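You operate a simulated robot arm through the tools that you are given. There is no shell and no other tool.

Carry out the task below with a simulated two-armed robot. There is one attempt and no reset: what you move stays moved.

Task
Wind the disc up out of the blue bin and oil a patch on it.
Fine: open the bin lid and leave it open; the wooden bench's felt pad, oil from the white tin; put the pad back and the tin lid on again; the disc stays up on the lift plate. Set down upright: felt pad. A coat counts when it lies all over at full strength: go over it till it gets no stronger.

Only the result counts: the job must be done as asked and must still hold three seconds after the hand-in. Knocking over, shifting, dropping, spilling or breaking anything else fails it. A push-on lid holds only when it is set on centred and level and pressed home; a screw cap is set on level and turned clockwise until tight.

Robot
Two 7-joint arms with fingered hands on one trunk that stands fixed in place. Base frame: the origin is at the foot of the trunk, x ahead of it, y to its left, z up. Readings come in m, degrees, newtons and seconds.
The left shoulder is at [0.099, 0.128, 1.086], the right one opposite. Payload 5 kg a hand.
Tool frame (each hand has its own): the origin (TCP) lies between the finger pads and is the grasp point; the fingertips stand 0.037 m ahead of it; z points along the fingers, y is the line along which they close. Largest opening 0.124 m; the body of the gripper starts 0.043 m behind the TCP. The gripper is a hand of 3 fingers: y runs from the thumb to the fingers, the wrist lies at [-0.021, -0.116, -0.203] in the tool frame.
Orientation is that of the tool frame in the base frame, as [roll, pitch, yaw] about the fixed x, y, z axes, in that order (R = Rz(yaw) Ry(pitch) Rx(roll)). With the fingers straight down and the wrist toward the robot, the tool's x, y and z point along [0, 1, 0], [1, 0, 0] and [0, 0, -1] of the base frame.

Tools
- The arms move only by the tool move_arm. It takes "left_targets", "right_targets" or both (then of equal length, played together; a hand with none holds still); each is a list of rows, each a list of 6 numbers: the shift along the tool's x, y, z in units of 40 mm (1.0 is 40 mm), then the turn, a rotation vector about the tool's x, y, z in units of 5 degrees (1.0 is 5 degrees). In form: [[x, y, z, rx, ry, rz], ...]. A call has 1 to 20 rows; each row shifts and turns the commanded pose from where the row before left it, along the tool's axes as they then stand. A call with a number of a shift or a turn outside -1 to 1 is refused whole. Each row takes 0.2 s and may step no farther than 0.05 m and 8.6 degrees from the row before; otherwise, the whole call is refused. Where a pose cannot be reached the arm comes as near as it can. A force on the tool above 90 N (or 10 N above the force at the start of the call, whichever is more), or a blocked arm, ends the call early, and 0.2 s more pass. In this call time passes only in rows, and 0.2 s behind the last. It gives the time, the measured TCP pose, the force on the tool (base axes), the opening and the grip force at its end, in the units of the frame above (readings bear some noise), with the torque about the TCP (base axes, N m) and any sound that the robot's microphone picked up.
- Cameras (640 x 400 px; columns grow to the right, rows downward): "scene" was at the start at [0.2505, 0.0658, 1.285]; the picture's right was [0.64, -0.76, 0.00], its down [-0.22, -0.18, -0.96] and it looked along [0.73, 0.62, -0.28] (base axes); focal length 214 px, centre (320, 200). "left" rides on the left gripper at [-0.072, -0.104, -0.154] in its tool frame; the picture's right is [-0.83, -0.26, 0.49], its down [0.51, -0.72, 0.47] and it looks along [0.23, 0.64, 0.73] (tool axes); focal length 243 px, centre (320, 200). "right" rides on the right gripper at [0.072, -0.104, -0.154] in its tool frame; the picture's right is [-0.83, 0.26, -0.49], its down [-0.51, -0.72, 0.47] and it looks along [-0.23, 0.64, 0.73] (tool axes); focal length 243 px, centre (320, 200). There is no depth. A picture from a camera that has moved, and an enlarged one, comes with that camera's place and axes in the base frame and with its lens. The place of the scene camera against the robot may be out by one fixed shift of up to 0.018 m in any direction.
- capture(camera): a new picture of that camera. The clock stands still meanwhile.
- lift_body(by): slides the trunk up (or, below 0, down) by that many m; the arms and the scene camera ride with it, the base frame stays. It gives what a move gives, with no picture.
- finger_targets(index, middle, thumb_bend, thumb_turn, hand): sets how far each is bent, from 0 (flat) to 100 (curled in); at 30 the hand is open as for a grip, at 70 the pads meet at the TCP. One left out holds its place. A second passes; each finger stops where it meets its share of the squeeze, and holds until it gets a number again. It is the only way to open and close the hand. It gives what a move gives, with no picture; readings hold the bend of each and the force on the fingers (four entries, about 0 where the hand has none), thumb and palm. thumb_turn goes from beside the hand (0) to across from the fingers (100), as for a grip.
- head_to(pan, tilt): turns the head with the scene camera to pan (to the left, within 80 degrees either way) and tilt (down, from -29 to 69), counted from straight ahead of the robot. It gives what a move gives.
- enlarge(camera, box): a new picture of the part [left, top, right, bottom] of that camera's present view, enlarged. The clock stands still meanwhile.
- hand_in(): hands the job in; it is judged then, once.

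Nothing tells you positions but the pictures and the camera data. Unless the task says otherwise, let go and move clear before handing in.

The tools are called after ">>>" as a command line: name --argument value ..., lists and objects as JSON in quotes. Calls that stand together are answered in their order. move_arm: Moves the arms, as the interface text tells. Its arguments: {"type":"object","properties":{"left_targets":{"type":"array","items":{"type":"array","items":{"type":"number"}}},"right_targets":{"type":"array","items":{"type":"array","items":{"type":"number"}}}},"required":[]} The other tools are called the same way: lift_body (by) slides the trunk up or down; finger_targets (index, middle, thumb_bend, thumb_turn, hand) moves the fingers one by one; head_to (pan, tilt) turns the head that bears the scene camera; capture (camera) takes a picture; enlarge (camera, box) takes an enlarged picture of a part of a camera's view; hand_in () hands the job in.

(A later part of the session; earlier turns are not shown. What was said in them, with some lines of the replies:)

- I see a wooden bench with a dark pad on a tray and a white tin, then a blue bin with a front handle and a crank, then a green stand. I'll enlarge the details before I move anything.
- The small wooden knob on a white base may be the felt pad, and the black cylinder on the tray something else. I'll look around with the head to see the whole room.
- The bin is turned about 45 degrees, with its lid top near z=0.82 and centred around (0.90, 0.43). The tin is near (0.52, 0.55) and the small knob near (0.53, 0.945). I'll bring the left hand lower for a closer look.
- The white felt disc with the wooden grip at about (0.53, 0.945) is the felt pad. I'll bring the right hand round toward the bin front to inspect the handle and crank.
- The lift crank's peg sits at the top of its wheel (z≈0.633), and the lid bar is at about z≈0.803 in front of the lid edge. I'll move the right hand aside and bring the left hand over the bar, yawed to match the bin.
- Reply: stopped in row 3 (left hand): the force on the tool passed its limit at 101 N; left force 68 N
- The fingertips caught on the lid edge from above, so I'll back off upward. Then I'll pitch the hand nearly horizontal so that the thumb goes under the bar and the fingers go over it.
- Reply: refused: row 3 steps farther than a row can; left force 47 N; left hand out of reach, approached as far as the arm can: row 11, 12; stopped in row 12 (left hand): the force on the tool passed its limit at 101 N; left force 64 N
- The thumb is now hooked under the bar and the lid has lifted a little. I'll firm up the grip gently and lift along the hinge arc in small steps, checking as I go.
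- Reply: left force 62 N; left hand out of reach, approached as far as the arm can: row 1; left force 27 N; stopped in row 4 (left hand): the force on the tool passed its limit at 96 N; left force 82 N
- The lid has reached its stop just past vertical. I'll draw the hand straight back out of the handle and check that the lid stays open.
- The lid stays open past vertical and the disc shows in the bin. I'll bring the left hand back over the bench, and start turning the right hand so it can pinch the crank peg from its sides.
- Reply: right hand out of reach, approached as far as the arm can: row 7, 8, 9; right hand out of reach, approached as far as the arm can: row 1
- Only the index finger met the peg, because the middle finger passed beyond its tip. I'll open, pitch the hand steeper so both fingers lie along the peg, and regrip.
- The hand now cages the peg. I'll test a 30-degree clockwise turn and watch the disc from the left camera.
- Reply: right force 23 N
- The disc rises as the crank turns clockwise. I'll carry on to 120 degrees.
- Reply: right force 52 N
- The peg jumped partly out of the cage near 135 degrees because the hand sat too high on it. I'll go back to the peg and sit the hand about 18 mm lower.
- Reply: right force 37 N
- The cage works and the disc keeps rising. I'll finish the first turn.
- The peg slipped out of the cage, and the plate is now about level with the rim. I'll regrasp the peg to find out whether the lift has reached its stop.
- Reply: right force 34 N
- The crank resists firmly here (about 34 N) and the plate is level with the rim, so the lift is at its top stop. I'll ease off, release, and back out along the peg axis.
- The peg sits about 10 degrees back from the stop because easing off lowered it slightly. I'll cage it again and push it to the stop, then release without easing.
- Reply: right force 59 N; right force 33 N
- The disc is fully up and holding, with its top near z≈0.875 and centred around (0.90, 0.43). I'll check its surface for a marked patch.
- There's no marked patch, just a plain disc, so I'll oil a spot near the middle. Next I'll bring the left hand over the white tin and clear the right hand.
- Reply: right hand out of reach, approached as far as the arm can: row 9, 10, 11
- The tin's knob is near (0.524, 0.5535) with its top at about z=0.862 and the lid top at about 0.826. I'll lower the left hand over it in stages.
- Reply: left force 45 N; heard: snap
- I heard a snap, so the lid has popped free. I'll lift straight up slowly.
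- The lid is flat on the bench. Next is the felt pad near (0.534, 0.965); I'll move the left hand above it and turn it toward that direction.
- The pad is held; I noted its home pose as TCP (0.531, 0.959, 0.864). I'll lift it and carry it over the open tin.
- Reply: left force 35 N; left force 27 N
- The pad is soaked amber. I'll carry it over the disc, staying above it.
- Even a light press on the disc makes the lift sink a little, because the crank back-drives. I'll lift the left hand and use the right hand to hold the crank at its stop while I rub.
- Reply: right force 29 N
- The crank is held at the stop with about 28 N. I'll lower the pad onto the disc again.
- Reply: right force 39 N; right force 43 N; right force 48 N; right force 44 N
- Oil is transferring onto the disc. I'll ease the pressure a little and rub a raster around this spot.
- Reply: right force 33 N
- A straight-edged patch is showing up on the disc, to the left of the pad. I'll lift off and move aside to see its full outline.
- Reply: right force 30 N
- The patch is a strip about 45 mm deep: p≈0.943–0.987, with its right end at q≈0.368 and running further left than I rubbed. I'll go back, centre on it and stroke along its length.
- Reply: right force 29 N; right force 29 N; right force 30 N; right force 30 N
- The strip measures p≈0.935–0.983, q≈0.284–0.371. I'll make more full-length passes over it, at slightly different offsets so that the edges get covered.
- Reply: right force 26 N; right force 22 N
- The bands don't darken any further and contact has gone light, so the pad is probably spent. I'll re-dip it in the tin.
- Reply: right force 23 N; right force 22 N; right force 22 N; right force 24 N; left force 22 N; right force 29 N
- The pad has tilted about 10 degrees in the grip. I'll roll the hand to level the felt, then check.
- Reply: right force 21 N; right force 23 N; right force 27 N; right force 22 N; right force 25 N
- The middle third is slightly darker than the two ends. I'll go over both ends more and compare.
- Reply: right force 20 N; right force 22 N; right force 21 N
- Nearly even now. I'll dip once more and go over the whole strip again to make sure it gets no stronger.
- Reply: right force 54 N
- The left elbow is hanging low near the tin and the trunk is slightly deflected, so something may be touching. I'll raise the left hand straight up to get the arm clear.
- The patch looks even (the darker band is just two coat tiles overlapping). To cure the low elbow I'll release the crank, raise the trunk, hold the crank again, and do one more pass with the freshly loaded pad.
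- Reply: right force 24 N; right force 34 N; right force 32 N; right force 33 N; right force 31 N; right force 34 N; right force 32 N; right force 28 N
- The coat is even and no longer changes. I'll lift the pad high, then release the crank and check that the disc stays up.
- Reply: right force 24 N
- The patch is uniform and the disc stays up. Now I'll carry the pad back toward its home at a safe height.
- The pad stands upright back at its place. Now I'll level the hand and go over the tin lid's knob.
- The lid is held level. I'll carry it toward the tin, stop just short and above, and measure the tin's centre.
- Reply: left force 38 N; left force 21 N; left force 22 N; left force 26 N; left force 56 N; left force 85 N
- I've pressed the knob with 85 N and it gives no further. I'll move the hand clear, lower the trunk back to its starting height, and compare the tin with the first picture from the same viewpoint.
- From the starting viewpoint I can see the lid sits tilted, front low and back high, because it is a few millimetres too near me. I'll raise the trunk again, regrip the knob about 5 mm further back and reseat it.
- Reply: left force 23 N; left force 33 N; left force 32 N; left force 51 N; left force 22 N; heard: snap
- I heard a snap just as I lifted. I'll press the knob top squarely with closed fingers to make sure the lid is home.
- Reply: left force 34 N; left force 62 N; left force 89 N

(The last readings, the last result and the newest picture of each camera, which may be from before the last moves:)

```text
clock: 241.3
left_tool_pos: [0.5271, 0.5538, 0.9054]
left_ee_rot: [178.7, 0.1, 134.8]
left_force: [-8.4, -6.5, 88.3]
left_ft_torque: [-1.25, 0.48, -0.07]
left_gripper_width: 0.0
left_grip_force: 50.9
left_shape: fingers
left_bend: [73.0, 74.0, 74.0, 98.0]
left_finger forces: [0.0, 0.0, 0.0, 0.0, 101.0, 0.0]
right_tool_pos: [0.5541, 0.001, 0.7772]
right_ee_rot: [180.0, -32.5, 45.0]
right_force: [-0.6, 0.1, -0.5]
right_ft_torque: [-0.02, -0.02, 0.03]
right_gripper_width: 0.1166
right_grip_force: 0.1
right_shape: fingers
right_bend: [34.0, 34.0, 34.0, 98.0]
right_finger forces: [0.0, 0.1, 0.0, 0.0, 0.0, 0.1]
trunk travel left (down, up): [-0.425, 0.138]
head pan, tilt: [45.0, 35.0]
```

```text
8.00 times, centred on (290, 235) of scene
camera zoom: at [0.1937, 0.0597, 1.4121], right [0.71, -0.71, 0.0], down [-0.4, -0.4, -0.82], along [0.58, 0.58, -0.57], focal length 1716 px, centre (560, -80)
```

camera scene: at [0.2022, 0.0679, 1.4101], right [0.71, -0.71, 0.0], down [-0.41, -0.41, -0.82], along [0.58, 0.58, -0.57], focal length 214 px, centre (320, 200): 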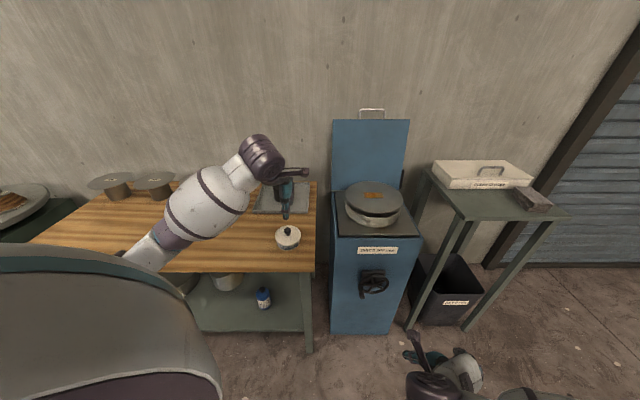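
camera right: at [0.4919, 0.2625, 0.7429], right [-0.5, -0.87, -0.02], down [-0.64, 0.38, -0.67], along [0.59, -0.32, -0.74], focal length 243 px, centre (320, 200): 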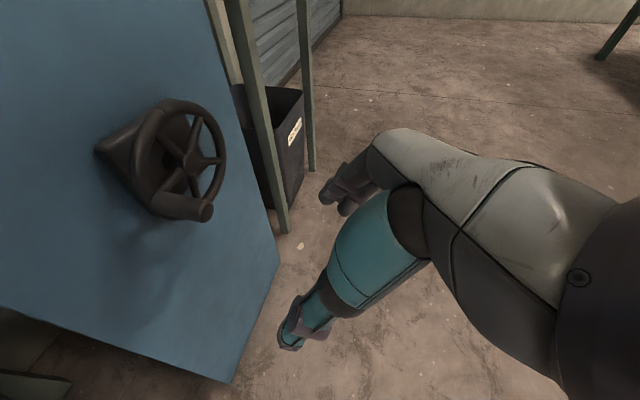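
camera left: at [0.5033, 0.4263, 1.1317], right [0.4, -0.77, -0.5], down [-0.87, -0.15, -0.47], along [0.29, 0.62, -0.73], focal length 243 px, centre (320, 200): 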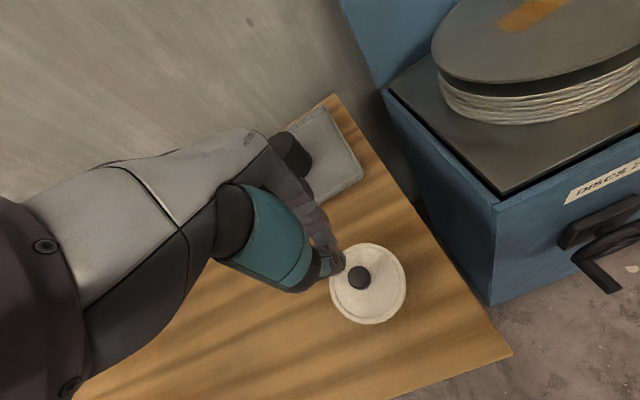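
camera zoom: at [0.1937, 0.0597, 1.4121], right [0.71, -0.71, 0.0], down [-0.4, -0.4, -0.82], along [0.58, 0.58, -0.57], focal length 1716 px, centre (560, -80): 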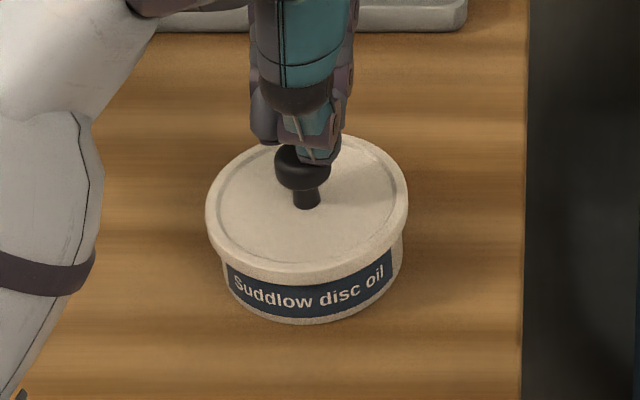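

>>> move_arm --left_targets '[[0, 0, -0.4, 0, 0, 0], [0, 0, -0.9, 0, 0, 0], [0, 0, -0.9, 0, 0, 0], [0, 0, -0.9, 0, 0, 0], [0, 0, -0.9, 0, 0, 0], [0, 0, -0.9, 0, 0, 0], [0, 0, -0.9, 0, 0, 0], [0, 0, -0.9, 0, 0, 0], [0, 0, -0.9, 0, 0, 0], [0.6, 0.6, -0.6, 0, 0, 0], [0.6, 0.6, -0.6, 0, 0, 0], [0.6, 0.6, 0, 0, 0, 0], [0.6, 0.6, 0, 0, 0, 0]]'

>>> lift_body --by -0.15

>>> head_to --pan 40.1 --tilt 16.5

>>> enlarge --camera "scene" --box '[180, 220, 300, 320]'

>>> enlarge --camera "scene" --box '[225, 265, 280, 320]'

>>> head_to --pan 45 --tilt 25

>>> enlarge --camera "scene" --box '[240, 225, 310, 280]'

```text
clock: 244.1
left_tool_pos: [0.5361, 0.6962, 1.2451]
left_ee_rot: [179.9, -0.1, 135.0]
left_force: [0.6, 0.2, -0.1]
left_ft_torque: [-0.03, -0.02, 0.0]
left_gripper_width: 0.0014
left_grip_force: 0.2
left_shape: fingers
left_bend: [73.0, 74.0, 71.0, 98.0]
left_finger forces: [0.0, 0.0, 0.0, 0.0, 0.0, 0.0]
right_tool_pos: [0.5581, 0.0034, 0.7728]
right_ee_rot: [-180.0, -32.0, 45.0]
right_force: [-0.2, 0.5, -0.2]
right_ft_torque: [-0.05, 0.01, -0.01]
right_gripper_width: 0.1164
right_grip_force: 0.1
right_shape: fingers
right_bend: [34.0, 34.0, 34.0, 98.0]
right_finger forces: [0.1, 0.0, 0.1, 0.0, 0.1, 0.1]
trunk travel left (down, up): [-0.425, 0.138]
head pan, tilt: [45.0, 35.0]
```

```text
clock: 245.8
left_tool_pos: [0.5317, 0.6938, 1.0961]
left_ee_rot: [179.9, -0.2, 135.0]
left_force: [0.2, -0.7, -0.5]
left_ft_torque: [0.04, -0.01, -0.01]
left_gripper_width: 0.0014
left_grip_force: 0.1
left_shape: fingers
left_bend: [73.0, 74.0, 71.0, 98.0]
left_finger forces: [0.0, 0.0, 0.0, 0.1, 0.1, 0.0]
right_tool_pos: [0.5568, 0.0025, 0.6242]
right_ee_rot: [179.9, -31.9, 45.1]
right_force: [1.2, -0.9, -0.2]
right_ft_torque: [0.0, 0.04, -0.02]
right_gripper_width: 0.1167
right_grip_force: 0.1
right_shape: fingers
right_bend: [34.0, 34.0, 34.0, 98.0]
right_finger forces: [0.0, 0.0, 0.1, 0.0, 0.1, 0.0]
trunk travel left (down, up): [-0.275, 0.288]
head pan, tilt: [45.0, 35.0]
```

```text
clock: 246.7
left_tool_pos: [0.5326, 0.6943, 1.0948]
left_ee_rot: [-180.0, -0.2, 134.8]
left_force: [0.1, -0.5, -0.1]
left_ft_torque: [0.02, -0.03, 0.03]
left_gripper_width: 0.0015
left_grip_force: 0.1
left_shape: fingers
left_bend: [73.0, 74.0, 71.0, 98.0]
left_finger forces: [0.1, 0.0, 0.1, 0.0, 0.0, 0.0]
right_tool_pos: [0.5574, 0.0038, 0.6229]
right_ee_rot: [-180.0, -32.1, 45.0]
right_force: [-0.1, 0.2, 0.0]
right_ft_torque: [0.0, -0.06, 0.0]
right_gripper_width: 0.1163
right_grip_force: 0.0
right_shape: fingers
right_bend: [34.0, 34.0, 34.0, 98.0]
right_finger forces: [0.0, 0.0, 0.0, 0.0, 0.1, 0.0]
trunk travel left (down, up): [-0.275, 0.288]
head pan, tilt: [40.1, 16.5]
```

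```text
4.00 times, centred on (240, 270) of scene
camera zoom: at [0.2505, 0.0658, 1.285], right [0.64, -0.76, 0.0], down [-0.22, -0.18, -0.96], along [0.73, 0.62, -0.28], focal length 858 px, centre (640, -80)
```

zoom: 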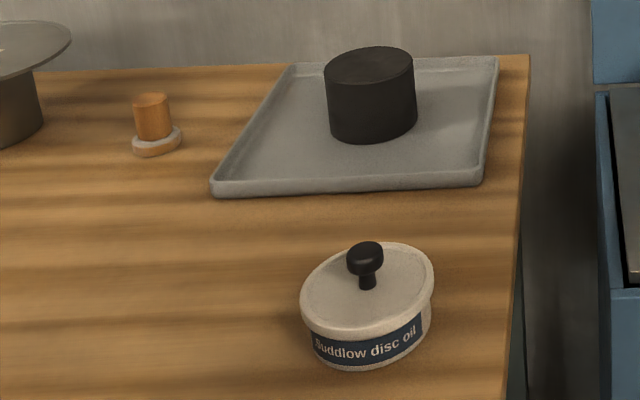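

```text
7.27 times, centred on (252, 292) of scene
camera zoom: at [0.2505, 0.0658, 1.285], right [0.64, -0.76, 0.0], down [-0.22, -0.18, -0.96], along [0.73, 0.62, -0.28], focal length 1560 px, centre (811, -473)
```

zoom: 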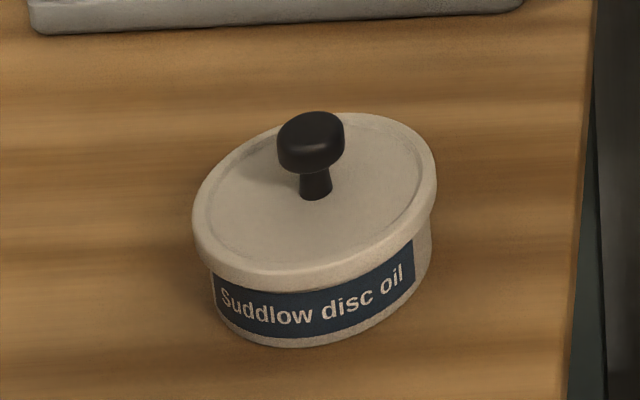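

```text
clock: 247.4
left_tool_pos: [0.531, 0.6936, 1.0958]
left_ee_rot: [179.9, -0.2, 135.0]
left_force: [-1.2, 0.9, -0.9]
left_ft_torque: [0.0, -0.01, -0.01]
left_gripper_width: 0.0013
left_grip_force: 0.1
left_shape: fingers
left_bend: [73.0, 74.0, 71.0, 98.0]
left_finger forces: [0.0, 0.0, 0.0, 0.1, 0.1, 0.0]
right_tool_pos: [0.5578, 0.0037, 0.6223]
right_ee_rot: [179.9, -32.0, 45.0]
right_force: [-0.7, 0.9, -0.8]
right_ft_torque: [0.04, 0.02, 0.0]
right_gripper_width: 0.1166
right_grip_force: 0.1
right_shape: fingers
right_bend: [34.0, 34.0, 34.0, 98.0]
right_finger forces: [0.1, 0.0, 0.1, 0.0, 0.1, 0.0]
trunk travel left (down, up): [-0.275, 0.288]
head pan, tilt: [45.0, 25.0]
```

```text
7.27 times, centred on (275, 252) of scene
camera zoom: at [0.2442, 0.0707, 1.2713], right [0.71, -0.71, 0.0], down [-0.3, -0.3, -0.91], along [0.64, 0.64, -0.42], focal length 1560 px, centre (647, -182)
```

zoom: 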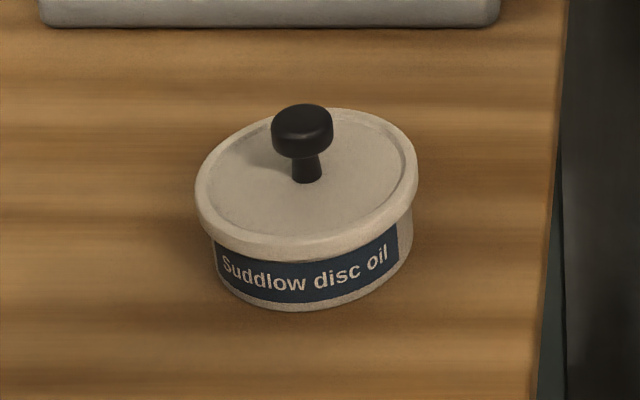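

The tin now matches its first picture: knob, lid rim and label line up to within a pixel, so the lid is level and home. I'll move the left hand well clear and do a final check of everything.

>>> move_arm --left_targets '[[0, 0, -0.9, 0, 0, 0], [0, 0, -0.9, 0, 0, 0], [0, 0, -0.9, 0, 0, 0], [0, 0, -0.9, 0, 0, 0], [0, 0, -0.9, 0, 0, 0]]'

>>> capture --camera "scene"

>>> enlarge --camera "scene" --box '[310, 110, 450, 340]'

>>> capture --camera "left"

>>> capture --camera "right"

```text
clock: 248.6
left_tool_pos: [0.5319, 0.6915, 1.2786]
left_ee_rot: [179.8, -0.2, 135.0]
left_force: [0.4, -0.3, -0.3]
left_ft_torque: [0.02, 0.02, 0.0]
left_gripper_width: 0.0012
left_grip_force: 0.0
left_shape: fingers
left_bend: [73.0, 74.0, 71.0, 98.0]
left_finger forces: [0.1, 0.0, 0.1, 0.0, 0.1, 0.0]
right_tool_pos: [0.5587, 0.0033, 0.6224]
right_ee_rot: [-180.0, -32.0, 45.0]
right_force: [0.2, -0.2, 0.1]
right_ft_torque: [0.03, -0.03, 0.0]
right_gripper_width: 0.1163
right_grip_force: 0.1
right_shape: fingers
right_bend: [34.0, 34.0, 34.0, 98.0]
right_finger forces: [0.0, 0.1, 0.0, 0.1, 0.0, 0.1]
trunk travel left (down, up): [-0.275, 0.288]
head pan, tilt: [45.0, 25.0]
```

```text
taken
camera scene: at [0.2435, 0.0692, 1.2715], right [0.71, -0.71, 0.0], down [-0.3, -0.3, -0.91], along [0.64, 0.64, -0.42], focal length 214 px, centre (320, 200)
```

scene: 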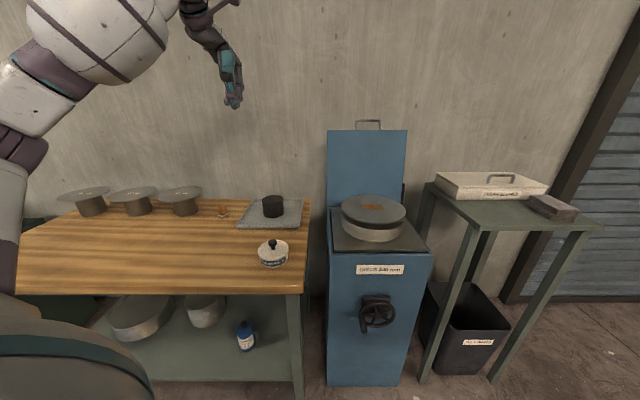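

```text
1.74 times, centred on (380, 225) of scene
camera zoom: at [0.2435, 0.0692, 1.2715], right [0.71, -0.71, 0.0], down [-0.3, -0.3, -0.91], along [0.64, 0.64, -0.42], focal length 373 px, centre (216, 156)
```

zoom: 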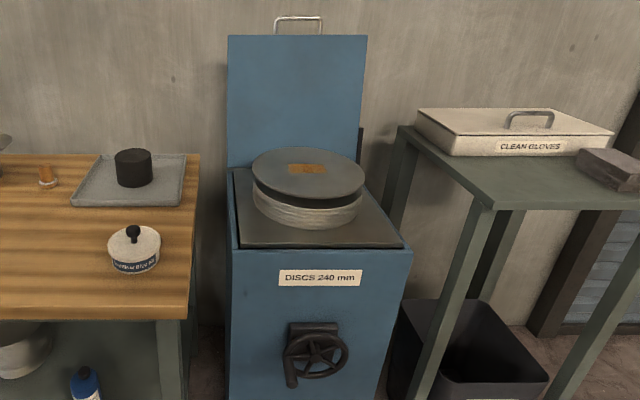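

```text
taken
camera left: at [0.5096, 0.5671, 1.4312], right [0.4, -0.77, -0.5], down [-0.87, -0.15, -0.47], along [0.29, 0.62, -0.73], focal length 243 px, centre (320, 200)
```

left: 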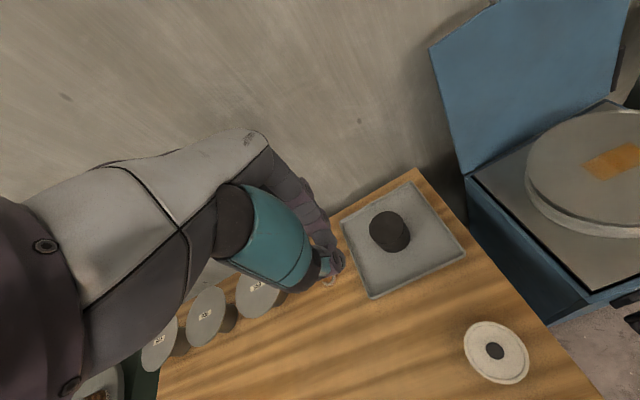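

```text
taken
camera right: at [0.4708, 0.0632, 0.7913], right [-0.5, -0.87, -0.02], down [-0.64, 0.38, -0.67], along [0.59, -0.32, -0.74], focal length 243 px, centre (320, 200)
```

right: 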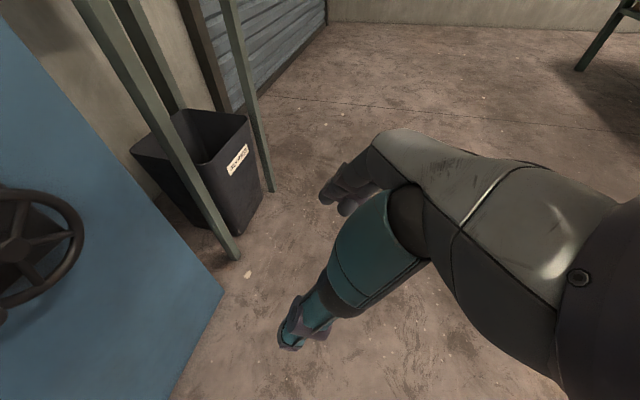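

>>> enlarge --camera "scene" --box '[345, 190, 405, 230]'

>>> enlarge --camera "left" --box '[540, 110, 640, 220]'

```text
10.00 times, centred on (375, 210) of scene
camera zoom: at [0.2435, 0.0692, 1.2715], right [0.71, -0.71, 0.0], down [-0.3, -0.3, -0.91], along [0.64, 0.64, -0.42], focal length 2145 px, centre (-230, 100)
```

zoom: 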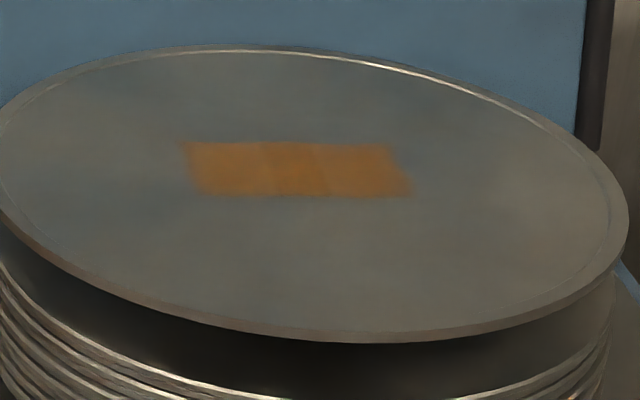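

```text
3.64 times, centred on (590, 165) of left
camera zoom: at [0.5096, 0.5671, 1.4312], right [0.4, -0.77, -0.5], down [-0.87, -0.15, -0.47], along [0.29, 0.62, -0.73], focal length 882 px, centre (-662, 327)
```

zoom: 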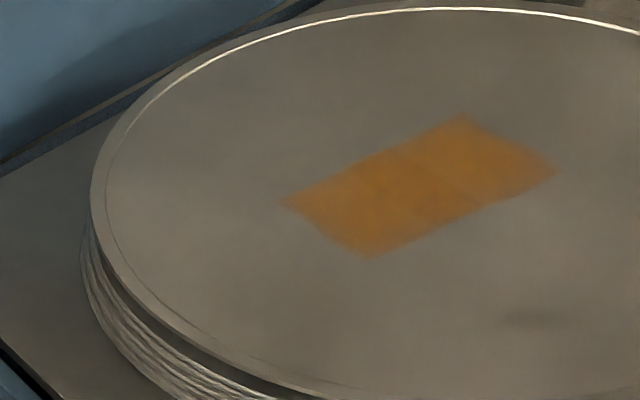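

The bin lid is open, the disc is up with an even patch of oil, the pad stands upright in its place, and the tin lid is on. Both hands are empty and clear, so I'm handing in.

>>> hand_in

```text
The job is handed in.
```

I handed the job in with everything done as asked, as far as the last pictures show. I don't have the verdict, and there are three doubts below.

- **Bin and disc:** The bin lid is open past vertical and stays there by itself. The disc is wound up to the crank's stop and has stayed up with no hand on the crank.
- **Oil patch:** The strip on the disc is coated all over. I dipped the pad three times and went over the patch until it stopped getting darker. A slightly darker band in the middle looks like two coats overlapping rather than a thin spot elsewhere.
- **Felt pad:** It stands upright within about 1 cm of where I took it from.
- **Oil tin:** The lid is on, level, and sits at the same height on the tin as in my first picture.

**Doubts:**
- **Lid hold:** The first try sat tilted, so I set it again. I heard a snap only as my hand came away. I then pressed the knob with about 88 N and it didn't move, but I didn't test that it holds.
- **Tin shift:** The tin ended about 3–4 mm from where it started.
- **Elbow contact:** At one point the left elbow pressed on something near the tin, probably the bench. I could see nothing moved by it.
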